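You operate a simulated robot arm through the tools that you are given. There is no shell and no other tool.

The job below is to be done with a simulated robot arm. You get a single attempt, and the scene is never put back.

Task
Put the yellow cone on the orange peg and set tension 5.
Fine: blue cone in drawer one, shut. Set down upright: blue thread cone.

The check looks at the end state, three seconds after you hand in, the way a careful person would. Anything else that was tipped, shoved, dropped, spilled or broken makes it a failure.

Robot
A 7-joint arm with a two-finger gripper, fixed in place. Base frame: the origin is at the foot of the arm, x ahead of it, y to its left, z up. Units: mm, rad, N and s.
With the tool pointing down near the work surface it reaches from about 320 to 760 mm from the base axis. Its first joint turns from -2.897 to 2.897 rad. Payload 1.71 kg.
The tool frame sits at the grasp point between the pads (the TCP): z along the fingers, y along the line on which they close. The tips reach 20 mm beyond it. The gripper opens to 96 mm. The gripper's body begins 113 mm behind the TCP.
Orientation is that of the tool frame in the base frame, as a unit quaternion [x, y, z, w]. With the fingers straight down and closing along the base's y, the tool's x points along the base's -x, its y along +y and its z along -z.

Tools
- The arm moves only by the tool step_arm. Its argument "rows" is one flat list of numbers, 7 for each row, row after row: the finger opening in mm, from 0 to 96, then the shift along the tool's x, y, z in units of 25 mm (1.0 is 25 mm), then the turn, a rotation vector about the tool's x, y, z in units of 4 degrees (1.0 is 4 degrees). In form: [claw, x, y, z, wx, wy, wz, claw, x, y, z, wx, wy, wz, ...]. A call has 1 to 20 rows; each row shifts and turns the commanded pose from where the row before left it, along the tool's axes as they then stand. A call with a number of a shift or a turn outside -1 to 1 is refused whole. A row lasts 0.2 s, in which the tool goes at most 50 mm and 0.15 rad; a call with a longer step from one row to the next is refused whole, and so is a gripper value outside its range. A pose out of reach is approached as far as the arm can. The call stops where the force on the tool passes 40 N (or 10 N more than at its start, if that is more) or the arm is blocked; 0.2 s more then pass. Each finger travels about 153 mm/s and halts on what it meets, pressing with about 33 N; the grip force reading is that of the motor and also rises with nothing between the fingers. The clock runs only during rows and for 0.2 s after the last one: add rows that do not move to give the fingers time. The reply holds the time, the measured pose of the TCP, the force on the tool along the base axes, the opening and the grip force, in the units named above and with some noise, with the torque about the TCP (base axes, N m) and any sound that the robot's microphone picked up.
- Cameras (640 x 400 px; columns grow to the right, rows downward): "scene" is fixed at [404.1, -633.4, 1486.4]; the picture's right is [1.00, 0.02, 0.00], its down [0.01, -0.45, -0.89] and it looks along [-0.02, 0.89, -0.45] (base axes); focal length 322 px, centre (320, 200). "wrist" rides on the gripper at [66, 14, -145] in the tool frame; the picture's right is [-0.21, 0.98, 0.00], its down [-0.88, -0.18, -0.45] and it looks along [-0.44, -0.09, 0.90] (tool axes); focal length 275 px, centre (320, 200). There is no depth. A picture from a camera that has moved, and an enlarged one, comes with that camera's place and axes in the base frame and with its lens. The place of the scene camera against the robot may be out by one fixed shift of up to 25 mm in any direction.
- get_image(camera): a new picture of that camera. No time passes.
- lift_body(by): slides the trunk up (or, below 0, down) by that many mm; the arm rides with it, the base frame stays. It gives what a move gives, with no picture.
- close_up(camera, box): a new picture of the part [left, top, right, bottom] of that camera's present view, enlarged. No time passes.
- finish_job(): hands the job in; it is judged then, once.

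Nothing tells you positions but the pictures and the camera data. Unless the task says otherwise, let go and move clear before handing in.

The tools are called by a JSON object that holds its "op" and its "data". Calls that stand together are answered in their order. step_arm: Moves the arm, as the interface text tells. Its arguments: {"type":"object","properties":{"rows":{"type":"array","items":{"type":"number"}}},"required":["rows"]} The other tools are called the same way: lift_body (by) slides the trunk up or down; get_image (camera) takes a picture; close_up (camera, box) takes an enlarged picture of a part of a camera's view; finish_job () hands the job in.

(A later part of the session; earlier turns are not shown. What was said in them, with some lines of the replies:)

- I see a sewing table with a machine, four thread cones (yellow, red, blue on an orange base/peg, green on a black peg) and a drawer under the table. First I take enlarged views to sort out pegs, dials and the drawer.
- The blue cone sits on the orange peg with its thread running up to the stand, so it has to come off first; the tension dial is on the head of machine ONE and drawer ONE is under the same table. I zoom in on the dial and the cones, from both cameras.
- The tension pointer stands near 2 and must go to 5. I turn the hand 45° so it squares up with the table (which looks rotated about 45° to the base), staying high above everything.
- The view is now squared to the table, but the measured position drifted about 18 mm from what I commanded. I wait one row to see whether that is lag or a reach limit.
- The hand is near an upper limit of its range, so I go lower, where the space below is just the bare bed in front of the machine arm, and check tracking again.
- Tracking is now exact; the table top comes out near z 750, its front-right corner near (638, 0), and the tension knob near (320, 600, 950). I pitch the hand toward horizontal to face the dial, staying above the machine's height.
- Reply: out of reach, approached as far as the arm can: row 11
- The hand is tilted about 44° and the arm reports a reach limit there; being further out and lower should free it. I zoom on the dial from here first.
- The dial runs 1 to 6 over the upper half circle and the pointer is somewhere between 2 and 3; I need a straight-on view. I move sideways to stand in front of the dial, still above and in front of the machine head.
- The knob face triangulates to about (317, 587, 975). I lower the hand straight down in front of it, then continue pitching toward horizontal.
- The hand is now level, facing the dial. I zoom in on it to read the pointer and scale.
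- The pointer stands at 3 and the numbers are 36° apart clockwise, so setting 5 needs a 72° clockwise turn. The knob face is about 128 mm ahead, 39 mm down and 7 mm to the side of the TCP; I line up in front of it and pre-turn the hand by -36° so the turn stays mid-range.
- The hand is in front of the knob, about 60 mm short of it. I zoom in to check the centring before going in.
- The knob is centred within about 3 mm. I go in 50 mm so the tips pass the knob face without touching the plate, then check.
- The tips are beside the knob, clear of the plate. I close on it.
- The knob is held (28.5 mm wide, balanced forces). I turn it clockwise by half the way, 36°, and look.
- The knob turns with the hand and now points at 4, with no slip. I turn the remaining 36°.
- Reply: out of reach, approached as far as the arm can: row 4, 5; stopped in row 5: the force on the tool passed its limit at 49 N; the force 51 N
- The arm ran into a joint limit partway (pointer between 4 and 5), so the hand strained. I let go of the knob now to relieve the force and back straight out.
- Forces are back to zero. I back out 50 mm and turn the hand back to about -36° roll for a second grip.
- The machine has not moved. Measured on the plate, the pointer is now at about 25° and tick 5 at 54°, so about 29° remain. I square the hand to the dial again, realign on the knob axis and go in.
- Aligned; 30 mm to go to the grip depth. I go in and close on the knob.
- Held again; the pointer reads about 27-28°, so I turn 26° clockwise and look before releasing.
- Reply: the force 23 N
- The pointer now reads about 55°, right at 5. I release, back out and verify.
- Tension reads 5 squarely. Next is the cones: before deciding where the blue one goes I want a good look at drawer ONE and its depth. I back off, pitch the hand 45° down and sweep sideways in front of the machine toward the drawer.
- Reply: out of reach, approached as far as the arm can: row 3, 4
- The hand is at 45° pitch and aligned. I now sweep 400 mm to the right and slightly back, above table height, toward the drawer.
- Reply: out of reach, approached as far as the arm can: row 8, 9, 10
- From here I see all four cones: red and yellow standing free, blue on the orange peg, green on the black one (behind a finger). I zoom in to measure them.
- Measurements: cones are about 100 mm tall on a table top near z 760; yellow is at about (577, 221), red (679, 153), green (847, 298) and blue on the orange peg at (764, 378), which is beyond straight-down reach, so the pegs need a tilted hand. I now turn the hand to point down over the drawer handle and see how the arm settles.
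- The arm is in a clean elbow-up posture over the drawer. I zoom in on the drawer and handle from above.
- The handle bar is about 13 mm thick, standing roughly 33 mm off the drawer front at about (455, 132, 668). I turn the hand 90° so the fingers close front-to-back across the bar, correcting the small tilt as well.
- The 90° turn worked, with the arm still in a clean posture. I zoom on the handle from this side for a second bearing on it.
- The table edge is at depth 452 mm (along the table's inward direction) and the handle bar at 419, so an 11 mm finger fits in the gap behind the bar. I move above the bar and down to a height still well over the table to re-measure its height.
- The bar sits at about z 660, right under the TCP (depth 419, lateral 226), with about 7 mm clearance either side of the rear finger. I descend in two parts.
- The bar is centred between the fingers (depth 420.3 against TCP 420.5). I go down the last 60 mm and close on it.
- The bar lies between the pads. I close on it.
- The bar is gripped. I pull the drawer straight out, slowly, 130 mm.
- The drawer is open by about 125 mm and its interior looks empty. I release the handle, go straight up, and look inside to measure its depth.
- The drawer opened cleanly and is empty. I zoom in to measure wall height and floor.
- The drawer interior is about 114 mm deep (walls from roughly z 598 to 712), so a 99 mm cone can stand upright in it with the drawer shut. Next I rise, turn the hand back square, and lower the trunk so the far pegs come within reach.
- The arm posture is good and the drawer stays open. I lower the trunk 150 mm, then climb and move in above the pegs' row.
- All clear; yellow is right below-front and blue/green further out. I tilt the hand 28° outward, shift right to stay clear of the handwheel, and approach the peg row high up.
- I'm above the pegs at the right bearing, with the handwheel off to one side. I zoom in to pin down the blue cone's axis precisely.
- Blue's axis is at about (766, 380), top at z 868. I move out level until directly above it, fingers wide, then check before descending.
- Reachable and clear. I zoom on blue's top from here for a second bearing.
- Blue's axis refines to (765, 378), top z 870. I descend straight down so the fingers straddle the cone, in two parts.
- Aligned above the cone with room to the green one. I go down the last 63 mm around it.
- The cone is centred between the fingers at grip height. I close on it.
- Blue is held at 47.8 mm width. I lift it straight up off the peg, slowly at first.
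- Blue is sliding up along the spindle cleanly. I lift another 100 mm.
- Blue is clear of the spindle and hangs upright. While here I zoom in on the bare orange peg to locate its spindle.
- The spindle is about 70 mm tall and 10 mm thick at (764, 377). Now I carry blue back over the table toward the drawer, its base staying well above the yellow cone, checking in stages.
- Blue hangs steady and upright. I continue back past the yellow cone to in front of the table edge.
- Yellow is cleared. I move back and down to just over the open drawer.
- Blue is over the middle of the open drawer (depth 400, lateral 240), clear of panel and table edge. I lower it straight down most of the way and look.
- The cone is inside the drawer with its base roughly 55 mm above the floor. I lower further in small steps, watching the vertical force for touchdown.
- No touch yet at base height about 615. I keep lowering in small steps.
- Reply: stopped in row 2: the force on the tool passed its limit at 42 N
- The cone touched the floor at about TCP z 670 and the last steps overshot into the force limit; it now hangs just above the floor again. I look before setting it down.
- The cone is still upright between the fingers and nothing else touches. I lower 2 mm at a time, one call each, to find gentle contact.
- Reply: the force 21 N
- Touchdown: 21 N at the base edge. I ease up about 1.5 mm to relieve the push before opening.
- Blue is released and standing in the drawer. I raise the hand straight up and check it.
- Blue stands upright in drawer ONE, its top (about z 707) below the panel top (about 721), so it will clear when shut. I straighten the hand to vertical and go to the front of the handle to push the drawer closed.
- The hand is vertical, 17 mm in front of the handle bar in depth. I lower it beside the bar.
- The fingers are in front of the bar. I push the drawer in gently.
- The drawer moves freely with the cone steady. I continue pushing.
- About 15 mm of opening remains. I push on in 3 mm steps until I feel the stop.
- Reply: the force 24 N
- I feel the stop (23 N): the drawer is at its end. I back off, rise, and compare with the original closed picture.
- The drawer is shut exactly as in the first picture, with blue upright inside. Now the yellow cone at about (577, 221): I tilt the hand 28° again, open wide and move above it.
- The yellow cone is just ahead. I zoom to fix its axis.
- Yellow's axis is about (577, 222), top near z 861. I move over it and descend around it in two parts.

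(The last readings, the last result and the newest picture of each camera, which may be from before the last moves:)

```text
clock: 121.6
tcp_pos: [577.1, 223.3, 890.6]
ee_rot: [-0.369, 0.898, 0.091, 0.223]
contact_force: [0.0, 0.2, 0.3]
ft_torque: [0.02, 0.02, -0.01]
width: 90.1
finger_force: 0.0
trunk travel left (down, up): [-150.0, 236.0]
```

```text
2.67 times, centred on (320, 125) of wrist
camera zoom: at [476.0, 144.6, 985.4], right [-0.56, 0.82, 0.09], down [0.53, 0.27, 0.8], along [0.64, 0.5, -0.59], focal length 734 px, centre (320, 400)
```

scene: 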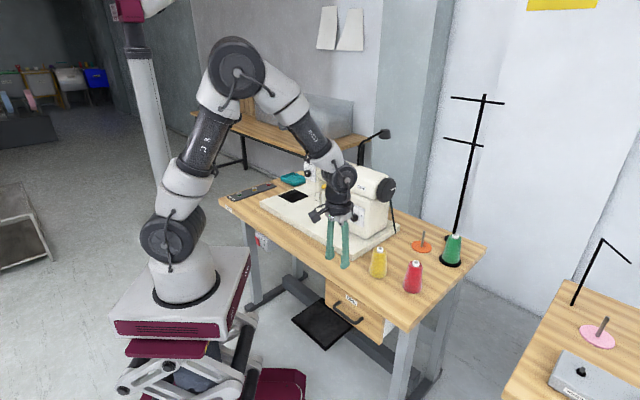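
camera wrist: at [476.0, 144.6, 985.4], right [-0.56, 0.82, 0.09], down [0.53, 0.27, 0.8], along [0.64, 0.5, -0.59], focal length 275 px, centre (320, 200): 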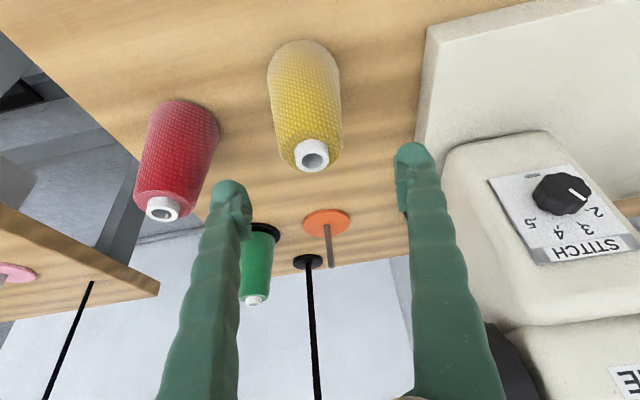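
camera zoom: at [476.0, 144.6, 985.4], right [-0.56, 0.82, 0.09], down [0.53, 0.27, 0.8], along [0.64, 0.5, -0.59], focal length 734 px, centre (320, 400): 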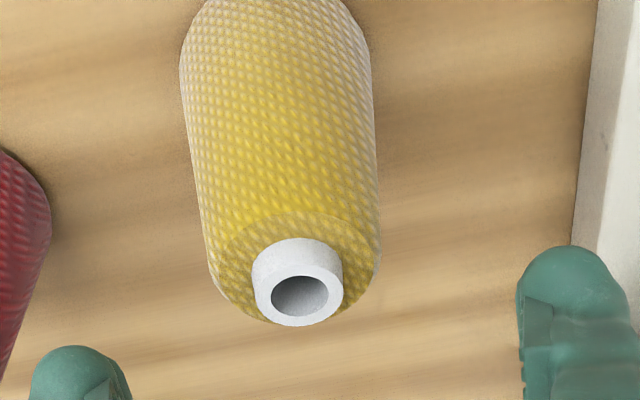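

Well placed. I go down the remaining 67 mm around the cone.

{"op": "step_arm", "data": {"rows": [90, 0.423, -0.02, 0.796, 0, 0, 0, 90, 0.423, -0.02, 0.796, 0, 0, 0, 90, 0.423, -0.02, 0.796, 0, 0, 0, 90, 0, 0, 0, 0, 0, 0]}}

{"op": "close_up", "data": {"camera": "wrist", "box": [220, 60, 420, 280]}}

{"op": "step_arm", "data": {"rows": [90, 0, 0, 0, 0, 0, 0]}}

```text
clock: 122.6
tcp_pos: [576.8, 219.0, 821.9]
ee_rot: [-0.369, 0.897, 0.092, 0.224]
contact_force: [0.0, 0.6, 1.1]
ft_torque: [0.02, -0.02, 0.03]
width: 90.0
finger_force: 0.1
trunk travel left (down, up): [-150.0, 236.0]
```

```text
1.82 times, centred on (320, 170) of wrist
camera zoom: at [477.3, 141.8, 918.3], right [-0.56, 0.82, 0.09], down [0.53, 0.27, 0.8], along [0.64, 0.5, -0.59], focal length 500 px, centre (320, 254)
```

zoom: 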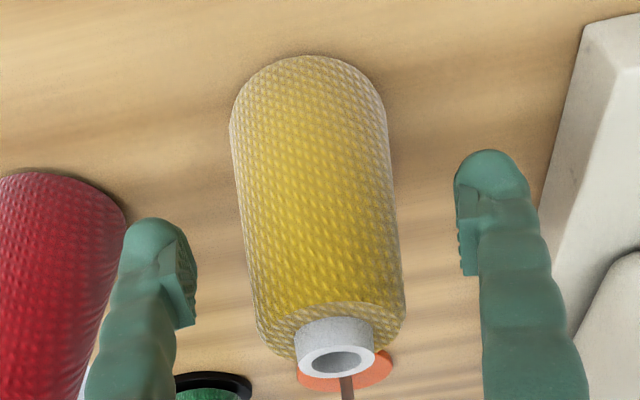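

```text
clock: 123.0
tcp_pos: [576.4, 221.0, 824.2]
ee_rot: [-0.369, 0.898, 0.091, 0.223]
contact_force: [-0.7, -0.3, -0.5]
ft_torque: [0.02, 0.01, 0.01]
width: 90.4
finger_force: 0.1
trunk travel left (down, up): [-150.0, 236.0]
```

The view nearly matches the one I had on blue; the hand is about 4 mm low and 3 mm too far out by comparison. I correct that and compare again.

{"op": "step_arm", "data": {"rows": [90, 0.013, 0, -0.207, 0, 0, 0, 90, 0, 0, 0, 0, 0, 0]}}

{"op": "close_up", "data": {"camera": "wrist", "box": [220, 60, 420, 280]}}

```text
clock: 123.6
tcp_pos: [575.1, 218.2, 826.7]
ee_rot: [-0.368, 0.898, 0.091, 0.225]
contact_force: [0.0, 0.7, 0.0]
ft_torque: [0.0, 0.0, -0.03]
width: 90.1
finger_force: 0.0
trunk travel left (down, up): [-150.0, 236.0]
```

```text
1.82 times, centred on (320, 170) of wrist
camera zoom: at [475.6, 140.0, 922.7], right [-0.56, 0.82, 0.1], down [0.53, 0.27, 0.8], along [0.64, 0.5, -0.59], focal length 500 px, centre (320, 254)
```

zoom: 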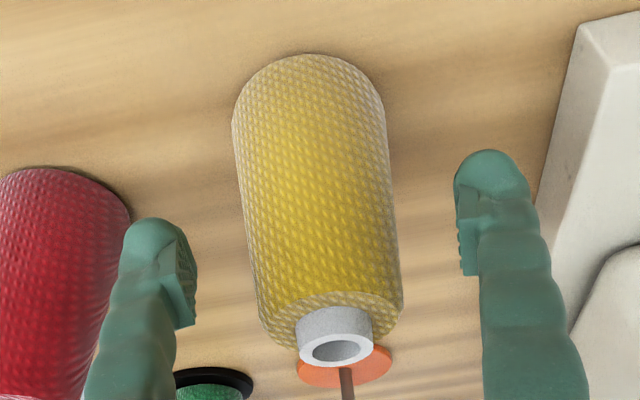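

The picture now matches the blue grip. I close on the yellow cone.

{"op": "step_arm", "data": {"rows": [70, 0, 0, 0, 0, 0, 0, 55, 0, 0, 0, 0, 0, 0, 48, 0, 0, 0, 0, 0, 0, 40, 0, 0, 0, 0, 0, 0, 30, 0, 0, 0, 0, 0, 0, 30, 0, 0, 0, 0, 0, 0]}}

{"op": "close_up", "data": {"camera": "wrist", "box": [220, 60, 420, 280]}}

```text
clock: 125.0
tcp_pos: [575.0, 217.9, 827.3]
ee_rot: [-0.368, 0.898, 0.091, 0.224]
contact_force: [-0.8, 0.1, 0.8]
ft_torque: [0.06, 0.01, 0.01]
width: 48.1
finger_force: 32.7
trunk travel left (down, up): [-150.0, 236.0]
```

```text
1.82 times, centred on (320, 170) of wrist
camera zoom: at [475.6, 140.1, 922.7], right [-0.56, 0.82, 0.09], down [0.53, 0.27, 0.8], along [0.64, 0.5, -0.59], focal length 500 px, centre (320, 254)
```

zoom: 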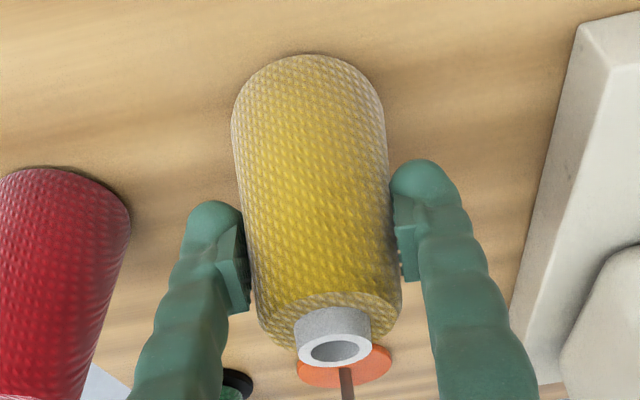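

Yellow is held (48.1 mm). I lift it straight up 140 mm.

{"op": "step_arm", "data": {"rows": [30, -0.19, 0, -0.353, 0, 0, 0, 30, -0.19, 0, -0.353, 0, 0, 0, 30, -0.375, 0, -0.706, 0, 0, 0, 30, -0.375, 0, -0.706, 0, 0, 0, 30, -0.375, 0, -0.706, 0, 0, 0, 30, -0.375, 0, -0.706, 0, 0, 0, 30, -0.375, 0, -0.706, 0, 0, 0, 30, -0.375, 0, -0.706, 0, 0, 0, 30, 0, 0, 0, 0, 0, 0]}}

{"op": "get_image", "data": {"camera": "wrist"}}

{"op": "close_up", "data": {"camera": "scene", "box": [290, 130, 470, 310]}}

```text
clock: 127.0
tcp_pos: [576.7, 217.5, 965.8]
ee_rot: [-0.37, 0.897, 0.091, 0.223]
contact_force: [-0.5, -0.2, -0.8]
ft_torque: [-0.06, -0.01, 0.02]
width: 47.9
finger_force: 33.4
trunk travel left (down, up): [-150.0, 236.0]
```

```text
taken
camera wrist: at [475.9, 139.6, 1062.2], right [-0.56, 0.82, 0.09], down [0.53, 0.27, 0.8], along [0.64, 0.5, -0.59], focal length 275 px, centre (320, 200)
```

wrist: 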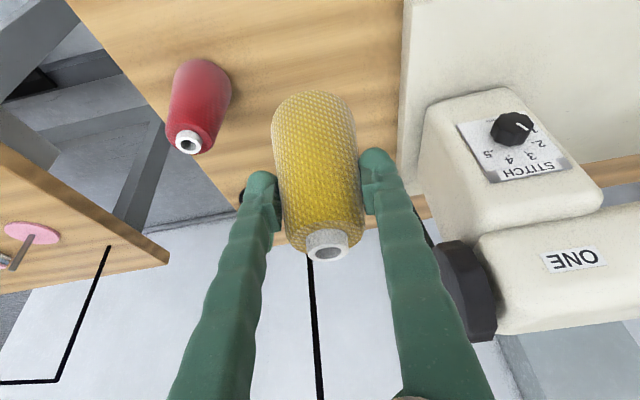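

```text
2.22 times, centred on (380, 220) of scene
camera zoom: at [404.1, -633.4, 1486.4], right [1.0, 0.02, 0.0], down [0.01, -0.45, -0.89], along [-0.02, 0.89, -0.45], focal length 716 px, centre (187, 156)
```

zoom: 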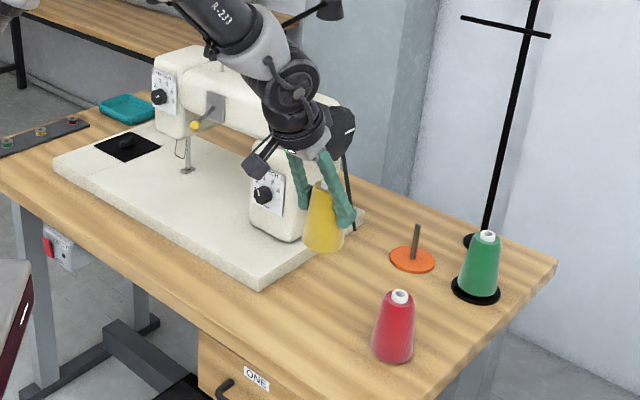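

Yellow hangs upright, its hole at the same image spot as blue's was. I carry it out to above the orange peg.

{"op": "step_arm", "data": {"rows": [30, -0.5, -0.18, 0.266, 0, 0, 0, 30, -0.8, -0.18, 0.426, 0, 0, 0, 30, -0.85, -0.18, 0.453, 0, 0, 0, 30, -0.85, -0.176, 0.453, 0, 0, 0, 30, -0.85, 0, 0.453, 0, 0, 0, 30, -0.85, 0, 0.453, 0, 0, 0, 30, -0.85, 0, 0.453, 0, 0, 0, 30, -0.85, 0, 0.453, 0, 0, 0, 30, -0.85, 0, 0.453, 0, 0, 0, 30, -0.8, 0, 0.426, 0, 0, 0, 30, -0.5, 0, 0.266, 0, 0, 0, 30, 0, 0, 0, 0, 0, 0, 30, 0, 0, 0, 0, 0, 0]}}

{"op": "get_image", "data": {"camera": "wrist"}}

{"op": "close_up", "data": {"camera": "wrist", "box": [240, 0, 360, 100]}}

{"op": "close_up", "data": {"camera": "scene", "box": [380, 120, 500, 280]}}

```text
clock: 129.8
tcp_pos: [762.4, 377.4, 966.7]
ee_rot: [-0.37, 0.898, 0.091, 0.223]
contact_force: [-1.3, -0.8, -2.2]
ft_torque: [-0.04, 0.01, 0.01]
width: 48.0
finger_force: 32.7
trunk travel left (down, up): [-150.0, 236.0]
```

```text
taken
camera wrist: at [662.6, 298.5, 1063.2], right [-0.56, 0.82, 0.09], down [0.53, 0.27, 0.8], along [0.64, 0.5, -0.59], focal length 275 px, centre (320, 200)
```

wrist: 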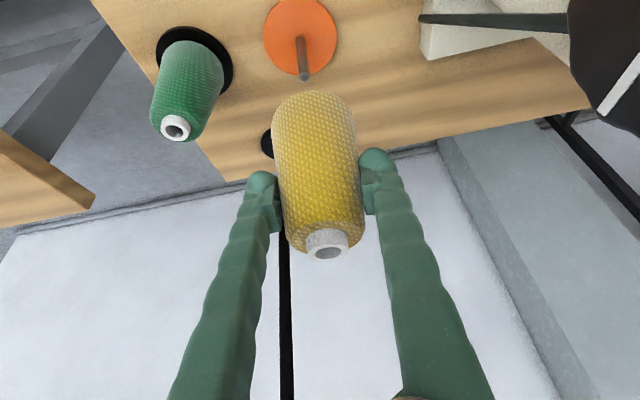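

```text
4.00 times, centred on (300, 50) of wrist
camera zoom: at [662.6, 298.5, 1063.2], right [-0.56, 0.82, 0.09], down [0.53, 0.27, 0.8], along [0.64, 0.5, -0.59], focal length 1101 px, centre (400, 800)
```

zoom: 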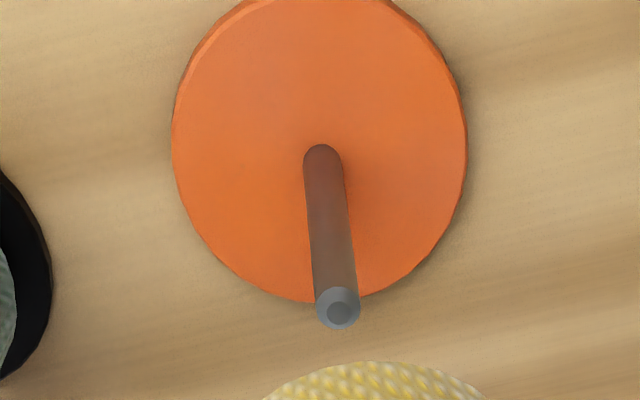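

```text
2.50 times, centred on (440, 200) of scene
camera zoom: at [404.1, -633.4, 1486.4], right [1.0, 0.02, 0.0], down [0.01, -0.45, -0.89], along [-0.02, 0.89, -0.45], focal length 806 px, centre (20, 200)
```

zoom: 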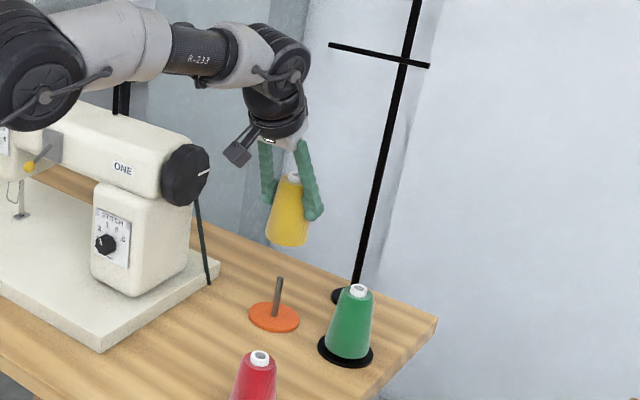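

Compared with blue's lift-off picture, the spindle appears about 2 mm further out and half a millimetre to the side. I nudge the hand by that and compare again.

{"op": "step_arm", "data": {"rows": [30, -0.081, -0.024, 0.043, 0, 0, 0, 30, 0, 0, 0, 0, 0, 0, 30, 0, 0, 0, 0, 0, 0]}}

{"op": "close_up", "data": {"camera": "wrist", "box": [240, 0, 360, 100]}}

{"op": "close_up", "data": {"camera": "wrist", "box": [260, 80, 400, 270]}}

```text
clock: 130.6
tcp_pos: [764.7, 377.8, 966.2]
ee_rot: [-0.369, 0.898, 0.091, 0.223]
contact_force: [0.3, 0.4, -2.2]
ft_torque: [-0.01, 0.0, 0.01]
width: 48.1
finger_force: 33.2
trunk travel left (down, up): [-150.0, 236.0]
```

```text
4.00 times, centred on (300, 50) of wrist
camera zoom: at [665.2, 299.9, 1063.7], right [-0.56, 0.82, 0.09], down [0.53, 0.27, 0.8], along [0.64, 0.5, -0.59], focal length 1101 px, centre (400, 800)
```

zoom: 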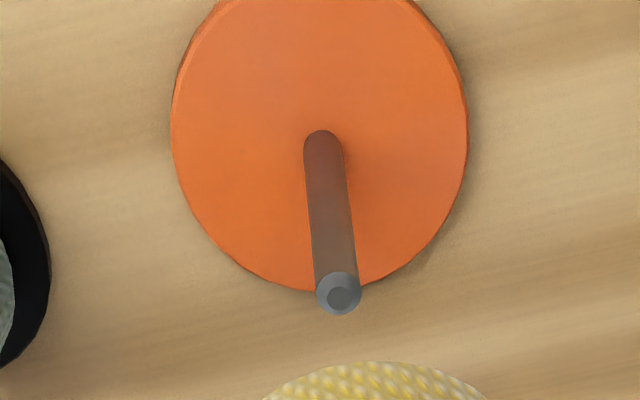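

```text
2.11 times, centred on (330, 175) of wrist
camera zoom: at [665.2, 299.9, 1063.7], right [-0.56, 0.82, 0.09], down [0.53, 0.27, 0.8], along [0.64, 0.5, -0.59], focal length 580 px, centre (299, 253)
```

zoom: 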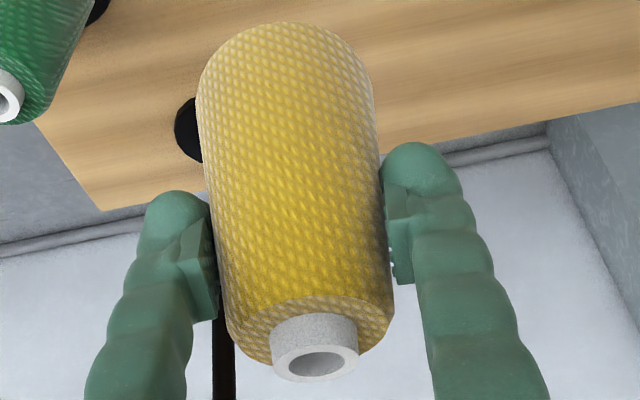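

The spindle now sits within about half a millimetre of where it was relative to blue. I lower to just above the spindle tip, then look from the scene camera.

{"op": "step_arm", "data": {"rows": [30, 0.35, 0, 0.63, 0, 0, 0, 30, 0.338, 0, 0.636, 0, 0, 0, 30, 0.338, 0, 0.636, 0, 0, 0, 30, 0, 0, 0, 0, 0, 0, 30, 0, 0, 0, 0, 0, 0]}}

{"op": "close_up", "data": {"camera": "scene", "box": [395, 200, 455, 270]}}

{"op": "get_image", "data": {"camera": "wrist"}}

```text
clock: 131.8
tcp_pos: [764.4, 378.3, 911.7]
ee_rot: [-0.369, 0.897, 0.091, 0.223]
contact_force: [-1.0, 0.7, -1.3]
ft_torque: [0.01, -0.01, -0.01]
width: 47.6
finger_force: 32.4
trunk travel left (down, up): [-150.0, 236.0]
```

```text
5.71 times, centred on (425, 235) of scene
camera zoom: at [404.1, -633.4, 1486.4], right [1.0, 0.02, 0.0], down [0.01, -0.45, -0.89], along [-0.02, 0.89, -0.45], focal length 1842 px, centre (-280, 0)
```

zoom: 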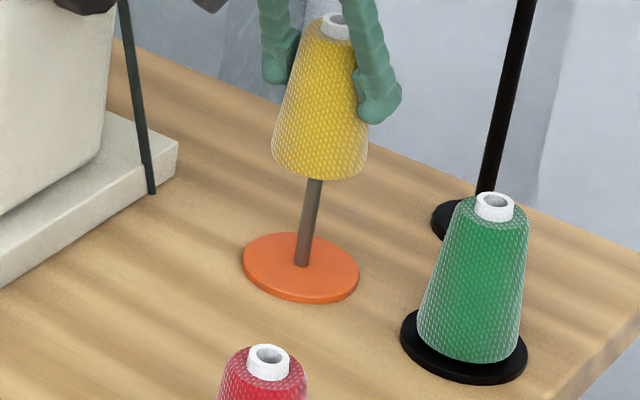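

```text
taken
camera wrist: at [664.3, 300.0, 1008.5], right [-0.56, 0.82, 0.09], down [0.53, 0.27, 0.8], along [0.64, 0.5, -0.59], focal length 275 px, centre (320, 200)
```

wrist: 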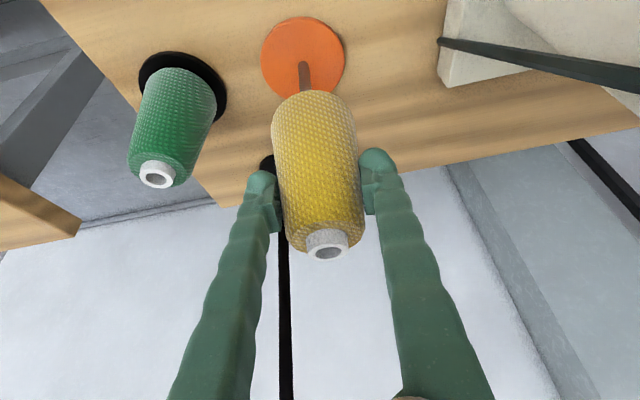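

From the scene camera the spindle lines up with the cone's axis. I lower in small steps, watching for the spindle entering the core.

{"op": "step_arm", "data": {"rows": [30, 0.094, 0, 0.177, 0, 0, 0, 30, 0.094, 0, 0.177, 0, 0, 0, 30, 0, 0, 0, 0, 0, 0]}}

{"op": "close_up", "data": {"camera": "scene", "box": [395, 200, 455, 270]}}

```text
clock: 132.6
tcp_pos: [763.9, 378.8, 902.7]
ee_rot: [-0.369, 0.898, 0.091, 0.223]
contact_force: [-0.4, -1.2, -2.3]
ft_torque: [0.02, 0.0, 0.0]
width: 47.8
finger_force: 33.3
trunk travel left (down, up): [-150.0, 236.0]
```

```text
5.71 times, centred on (425, 235) of scene
camera zoom: at [404.1, -633.4, 1486.4], right [1.0, 0.02, 0.0], down [0.01, -0.45, -0.89], along [-0.02, 0.89, -0.45], focal length 1842 px, centre (-280, 0)
```

zoom: 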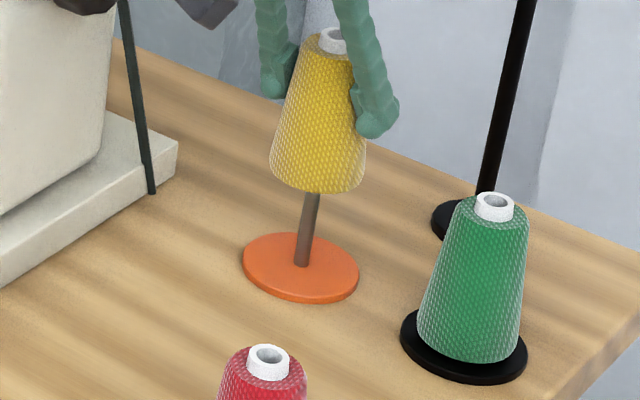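

{"op": "step_arm", "data": {"rows": [30, 0.075, 0, 0.141, 0, 0, 0, 30, 0, 0, 0, 0, 0, 0]}}

```text
clock: 133.2
tcp_pos: [764.5, 378.4, 899.0]
ee_rot: [-0.37, 0.897, 0.091, 0.224]
contact_force: [-0.3, -0.3, -1.5]
ft_torque: [-0.01, 0.02, 0.02]
width: 47.9
finger_force: 33.0
trunk travel left (down, up): [-150.0, 236.0]
```

{"op": "step_arm", "data": {"rows": [30, 0.075, 0, 0.141, 0, 0, 0, 30, 0, 0, 0, 0, 0, 0]}}

```text
clock: 133.8
tcp_pos: [764.2, 379.1, 894.2]
ee_rot: [-0.369, 0.898, 0.091, 0.223]
contact_force: [-1.2, 0.8, -1.2]
ft_torque: [-0.04, -0.03, 0.01]
width: 47.7
finger_force: 32.6
trunk travel left (down, up): [-150.0, 236.0]
```

No resistance yet; the base should now be just past the spindle tip. I continue in 4 mm steps.

{"op": "step_arm", "data": {"rows": [30, 0.075, 0, 0.141, 0, 0, 0, 30, 0, 0, 0, 0, 0, 0]}}

{"op": "close_up", "data": {"camera": "scene", "box": [395, 200, 455, 270]}}

```text
clock: 134.4
tcp_pos: [764.5, 378.0, 890.4]
ee_rot: [-0.367, 0.898, 0.09, 0.224]
contact_force: [0.1, 0.3, -1.6]
ft_torque: [-0.01, 0.0, 0.0]
width: 47.9
finger_force: 33.1
trunk travel left (down, up): [-150.0, 236.0]
```

```text
5.71 times, centred on (425, 235) of scene
camera zoom: at [404.1, -633.4, 1486.4], right [1.0, 0.02, 0.0], down [0.01, -0.45, -0.89], along [-0.02, 0.89, -0.45], focal length 1842 px, centre (-280, 0)
```

zoom: 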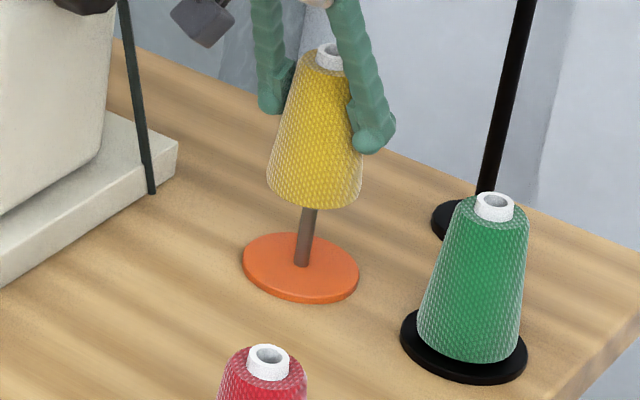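

No contact at 10 mm past the tip, so the spindle is in the core. I keep lowering with checks.

{"op": "step_arm", "data": {"rows": [30, 0.094, 0, 0.177, 0, 0, 0, 30, 0.094, 0, 0.177, 0, 0, 0, 30, 0, 0, 0, 0, 0, 0]}}

{"op": "step_arm", "data": {"rows": [30, 0.094, 0, 0.177, 0, 0, 0, 30, 0.094, 0, 0.177, 0, 0, 0, 30, 0, 0, 0, 0, 0, 0]}}

```text
clock: 135.2
tcp_pos: [765.4, 378.8, 878.9]
ee_rot: [-0.368, 0.898, 0.091, 0.224]
contact_force: [-0.5, 0.7, -1.1]
ft_torque: [0.01, 0.0, -0.02]
width: 47.9
finger_force: 33.3
trunk travel left (down, up): [-150.0, 236.0]
```

```text
clock: 136.0
tcp_pos: [764.0, 376.9, 869.3]
ee_rot: [-0.368, 0.898, 0.09, 0.223]
contact_force: [0.8, 0.6, -0.9]
ft_torque: [0.02, 0.02, -0.02]
width: 47.8
finger_force: 32.7
trunk travel left (down, up): [-150.0, 236.0]
```

{"op": "step_arm", "data": {"rows": [30, 0.094, 0, 0.177, 0, 0, 0, 30, 0.094, 0, 0.177, 0, 0, 0, 30, 0, 0, 0, 0, 0, 0]}}

{"op": "step_arm", "data": {"rows": [30, 0.094, 0, 0.177, 0, 0, 0, 30, 0.094, 0, 0.177, 0, 0, 0, 30, 0, 0, 0, 0, 0, 0]}}

{"op": "close_up", "data": {"camera": "scene", "box": [395, 200, 455, 270]}}

```text
clock: 136.8
tcp_pos: [764.6, 376.9, 860.3]
ee_rot: [-0.368, 0.898, 0.091, 0.224]
contact_force: [-0.8, 0.2, -1.0]
ft_torque: [0.04, -0.02, -0.01]
width: 47.7
finger_force: 32.7
trunk travel left (down, up): [-150.0, 236.0]
```

```text
clock: 137.6
tcp_pos: [764.8, 377.5, 849.2]
ee_rot: [-0.369, 0.898, 0.091, 0.223]
contact_force: [-0.6, -0.4, -1.1]
ft_torque: [-0.02, -0.03, -0.01]
width: 47.6
finger_force: 33.2
trunk travel left (down, up): [-150.0, 236.0]
```

```text
5.71 times, centred on (425, 235) of scene
camera zoom: at [404.1, -633.4, 1486.4], right [1.0, 0.02, 0.0], down [0.01, -0.45, -0.89], along [-0.02, 0.89, -0.45], focal length 1842 px, centre (-280, 0)
```

zoom: 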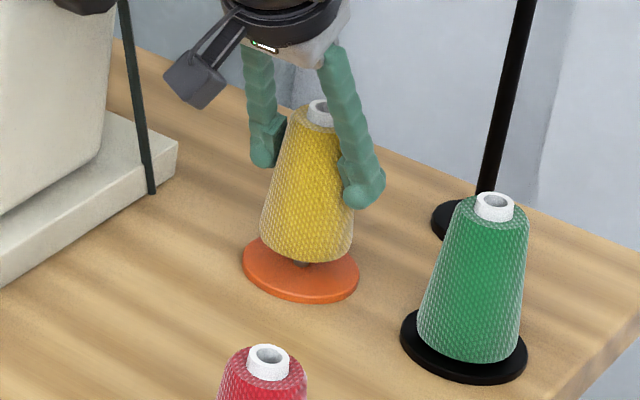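

Yellow is most of the way down the spindle with no binding. I lower the last stretch in small steps, one call at a time.

{"op": "step_arm", "data": {"rows": [30, 0.094, 0, 0.177, 0, 0, 0, 30, 0.094, 0, 0.177, 0, 0, 0, 30, 0, 0, 0, 0, 0, 0]}}

```text
clock: 138.4
tcp_pos: [763.8, 378.0, 840.4]
ee_rot: [-0.369, 0.898, 0.091, 0.223]
contact_force: [-0.3, 0.7, -3.1]
ft_torque: [-0.04, 0.0, 0.0]
width: 47.9
finger_force: 33.5
trunk travel left (down, up): [-150.0, 236.0]
```

{"op": "step_arm", "data": {"rows": [30, 0.066, 0, 0.124, 0, 0, 0, 30, 0, 0, 0, 0, 0, 0]}}

```text
clock: 139.0
tcp_pos: [764.5, 378.4, 836.0]
ee_rot: [-0.368, 0.898, 0.091, 0.223]
contact_force: [0.0, 0.0, -2.7]
ft_torque: [0.0, 0.0, -0.04]
width: 47.8
finger_force: 33.3
trunk travel left (down, up): [-150.0, 236.0]
```

{"op": "step_arm", "data": {"rows": [30, 0.038, 0, 0.071, 0, 0, 0, 30, 0, 0, 0, 0, 0, 0]}}

```text
clock: 139.6
tcp_pos: [763.8, 378.0, 834.9]
ee_rot: [-0.368, 0.898, 0.091, 0.224]
contact_force: [0.2, -0.4, -1.3]
ft_torque: [0.01, 0.01, -0.01]
width: 47.9
finger_force: 33.0
trunk travel left (down, up): [-150.0, 236.0]
```

{"op": "step_arm", "data": {"rows": [30, 0.038, 0, 0.071, 0, 0, 0, 30, 0, 0, 0, 0, 0, 0]}}

```text
clock: 140.2
tcp_pos: [762.8, 376.7, 834.4]
ee_rot: [-0.368, 0.897, 0.091, 0.225]
contact_force: [-2.7, -1.4, 8.2]
ft_torque: [0.06, 0.31, 0.02]
width: 48.0
finger_force: 32.8
trunk travel left (down, up): [-150.0, 236.0]
```

Yellow has touched down on the peg's disk (8 N). I open the fingers gently.

{"op": "step_arm", "data": {"rows": [30, -0.009, 0, -0.018, 0, 0, 0, 49, 0, 0, 0, 0, 0, 0, 52, 0, 0, 0, 0, 0, 0, 58, 0, 0, 0, 0, 0, 0, 70, 0, 0, 0, 0, 0, 0, 88, 0, 0, 0, 0, 0, 0, 88, 0, 0, 0, 0, 0, 0]}}

{"op": "get_image", "data": {"camera": "wrist"}}

{"op": "close_up", "data": {"camera": "scene", "box": [395, 200, 455, 270]}}

```text
clock: 141.8
tcp_pos: [763.2, 377.7, 833.0]
ee_rot: [-0.37, 0.897, 0.091, 0.223]
contact_force: [-0.7, 0.5, 0.7]
ft_torque: [-0.05, -0.01, 0.03]
width: 87.7
finger_force: 0.1
trunk travel left (down, up): [-150.0, 236.0]
```

```text
taken
camera wrist: at [663.7, 299.2, 928.5], right [-0.56, 0.82, 0.1], down [0.53, 0.27, 0.8], along [0.64, 0.5, -0.59], focal length 275 px, centre (320, 200)
```

wrist: 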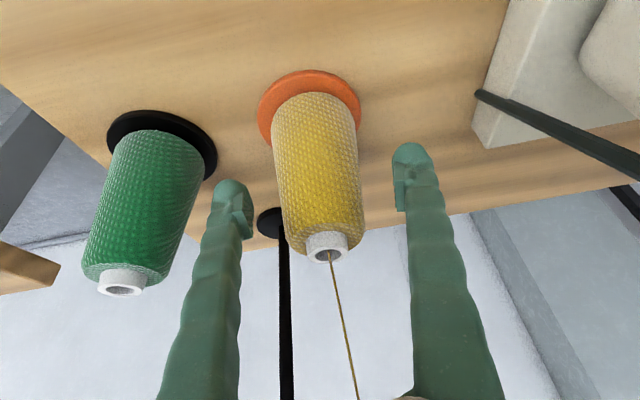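

```text
5.71 times, centred on (425, 235) of scene
camera zoom: at [404.1, -633.4, 1486.4], right [1.0, 0.02, 0.0], down [0.01, -0.45, -0.89], along [-0.02, 0.89, -0.45], focal length 1842 px, centre (-280, 0)
```

zoom: 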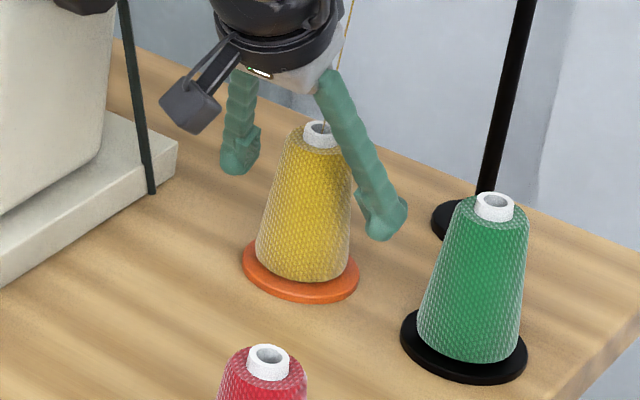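

Yellow is seated on the orange peg, and its thread now runs up to the guide. I rise straight up, back off toward the robot, and check the whole scene.

{"op": "step_arm", "data": {"rows": [88, -0.19, 0, -0.353, 0, 0, 0, 88, -0.375, 0, -0.706, 0, 0, 0, 88, -0.375, 0, -0.706, 0, 0, 0, 88, -0.375, 0, -0.706, 0, 0, 0, 88, -0.375, 0, -0.706, 0, 0, 0, 88, -0.375, 0, -0.706, 0, 0, 0, 88, -0.375, 0, -0.706, 0, 0, 0, 88, 0.8, 0, -0.426, 0, 0, 0, 88, 0.8, 0, -0.426, 0, 0, 0, 88, 0.8, 0, -0.426, 0, 0, 0, 88, 0.8, 0, -0.426, 0, 0, 0, 88, 0.8, 0, -0.426, 0, 0, 0, 88, 0.8, 0, -0.426, 0, 0, 0, 88, 0.8, 0, -0.426, 0, 0, 0, 88, 0.8, 0, -0.426, 0, 0, 0, 88, 0.8, 0, -0.426, 0, 0, 0, 88, 0, 0, 0, 0, 0, 0]}}

{"op": "get_image", "data": {"camera": "scene"}}

{"op": "get_image", "data": {"camera": "wrist"}}

{"op": "close_up", "data": {"camera": "scene", "box": [340, 200, 500, 300]}}

```text
clock: 145.4
tcp_pos: [615.0, 232.8, 960.8]
ee_rot: [-0.368, 0.898, 0.091, 0.224]
contact_force: [-0.6, -0.1, -0.6]
ft_torque: [-0.01, 0.02, 0.0]
width: 87.9
finger_force: 0.0
trunk travel left (down, up): [-150.0, 236.0]
```

```text
taken
```

scene: 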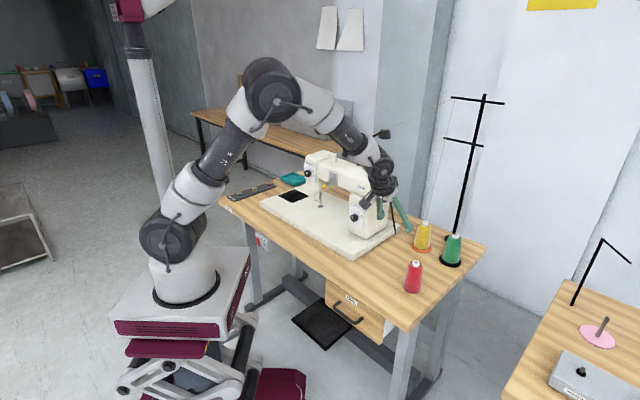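

```text
taken
camera wrist: at [515.7, 154.5, 1058.0], right [-0.56, 0.82, 0.1], down [0.53, 0.27, 0.8], along [0.64, 0.5, -0.59], focal length 275 px, centre (320, 200)
```

wrist: 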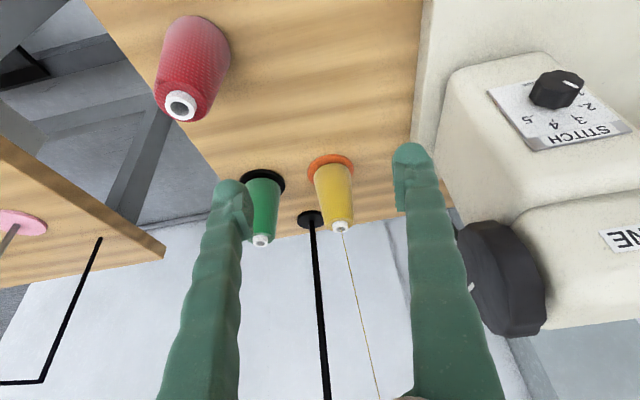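

```text
4.00 times, centred on (420, 250) of scene
camera zoom: at [404.1, -633.4, 1486.4], right [1.0, 0.02, 0.0], down [0.01, -0.45, -0.89], along [-0.02, 0.89, -0.45], focal length 1290 px, centre (-80, 0)
```

zoom: 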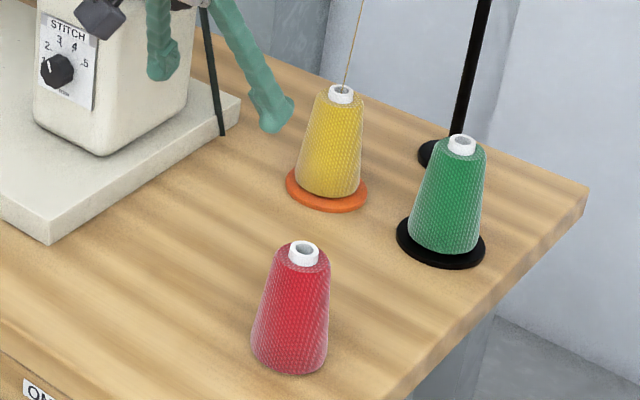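

Yellow sits square on the orange peg, red and green untouched. I withdraw the arm clear of the table and do a last check of dial and drawer.

{"op": "step_arm", "data": {"rows": [88, 0.7, 0, -0.55, 0, 0, 0, 88, 0.7, 0, -0.55, 0, 0, 0, 88, 0.7, 0, -0.55, 0, 0, 0, 88, 0.7, 0, -0.55, 0, 0, 0, 88, 0.7, 0, -0.55, 0, 0, 0, 88, 0.7, 0, -0.55, 0, 0, 0, 88, 0.7, 0, -0.55, 0, 0, 0, 88, 0.7, 0, -0.55, 0, 0, 0, 88, 0, 0, 0, 0, 0, 0]}}

{"op": "close_up", "data": {"camera": "scene", "box": [220, 140, 412, 260]}}

{"op": "close_up", "data": {"camera": "scene", "box": [295, 155, 327, 185]}}

{"op": "close_up", "data": {"camera": "scene", "box": [290, 260, 450, 360]}}

{"op": "get_image", "data": {"camera": "scene"}}

```text
clock: 147.4
tcp_pos: [492.5, 112.3, 992.9]
ee_rot: [-0.369, 0.898, 0.09, 0.223]
contact_force: [-0.3, -0.4, 0.3]
ft_torque: [-0.01, 0.04, -0.02]
width: 88.2
finger_force: 0.1
trunk travel left (down, up): [-150.0, 236.0]
```

```text
3.33 times, centred on (316, 200) of scene
camera zoom: at [404.1, -633.4, 1486.4], right [1.0, 0.02, 0.0], down [0.01, -0.45, -0.89], along [-0.02, 0.89, -0.45], focal length 1075 px, centre (333, 200)
```

zoom: 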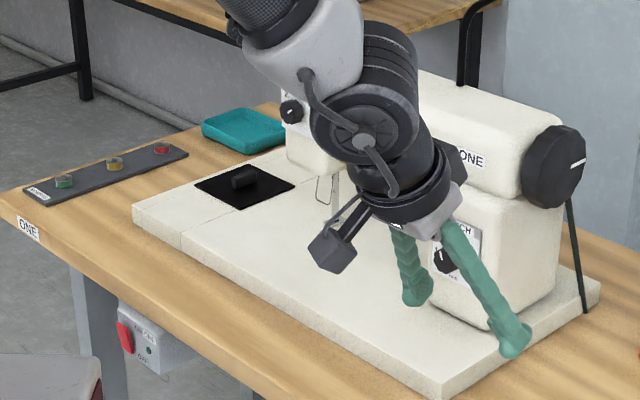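

```text
13.33 times, centred on (311, 170) of scene
camera zoom: at [404.1, -633.4, 1486.4], right [1.0, 0.02, 0.0], down [0.01, -0.45, -0.89], along [-0.02, 0.89, -0.45], focal length 4298 px, centre (440, 600)
```

zoom: 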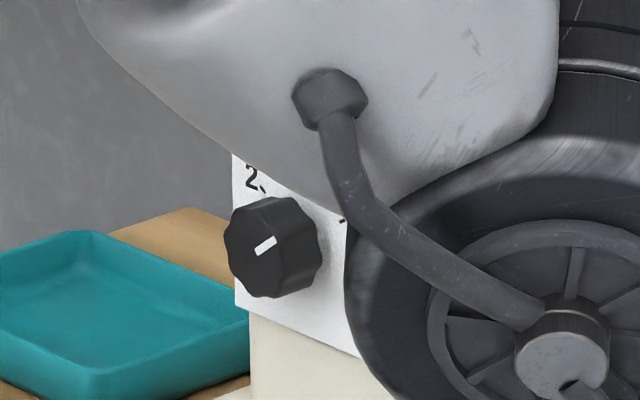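

```text
4.00 times, centred on (370, 310) of scene
camera zoom: at [404.1, -633.4, 1486.4], right [1.0, 0.02, 0.0], down [0.01, -0.45, -0.89], along [-0.02, 0.89, -0.45], focal length 1290 px, centre (120, -240)
```

zoom: 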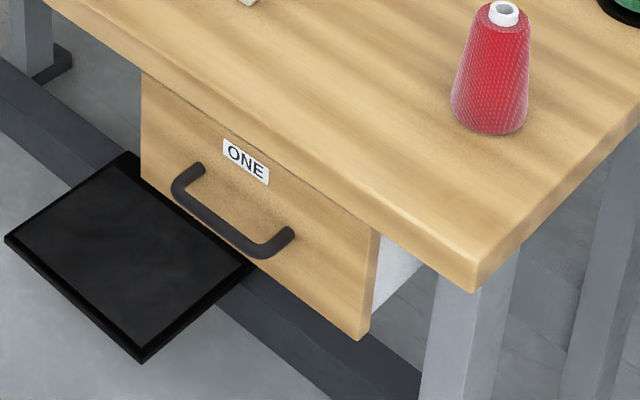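

```text
taken
```

scene: 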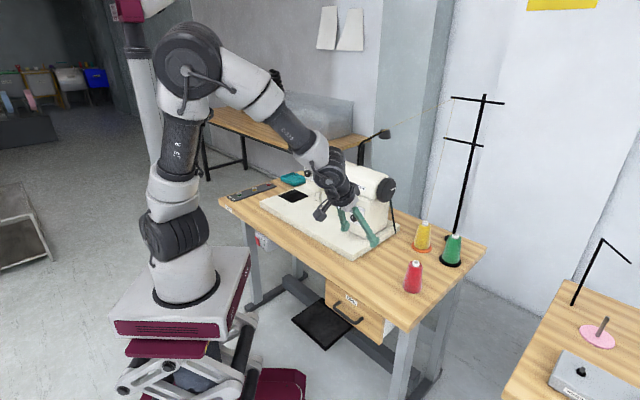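

Everything is in place: the tension pointer is on 5, the yellow cone sits on the orange peg, and the blue cone was set upright in drawer ONE, which is now shut. Red, green and the machine are where they were, and the arm is clear and empty. I hand in.

{"op": "finish_job", "data": {}}

```text
The job is handed in.
```

The job is handed in. The yellow cone is on the orange peg and the tension dial reads 5. The blue cone is in drawer one with the drawer shut.

- **Blue cone:** It was on the orange peg, so I lifted it off and stood it upright in drawer one. I then pushed the drawer in until it met its stop. The shut drawer looks the same as in the first picture. I saw the cone upright with the drawer most of the way in, but did not reopen it to check after the final push.
- **Yellow cone:** It slid down the spindle without catching and rests on the orange disk. After I let go, its thread showed running up to the guide.
- **Tension:** The first turn stopped between 4 and 5. The arm ran out of reach and the force on the tool reached 49 N, above its 40 N limit. I let go, took a new grip and finished the turn to 5. The machine had not moved.
- **Everything else:** The red and green cones stayed where they were, and the stitch dial still reads the same. The arm ended clear of everything, with nothing in the gripper.
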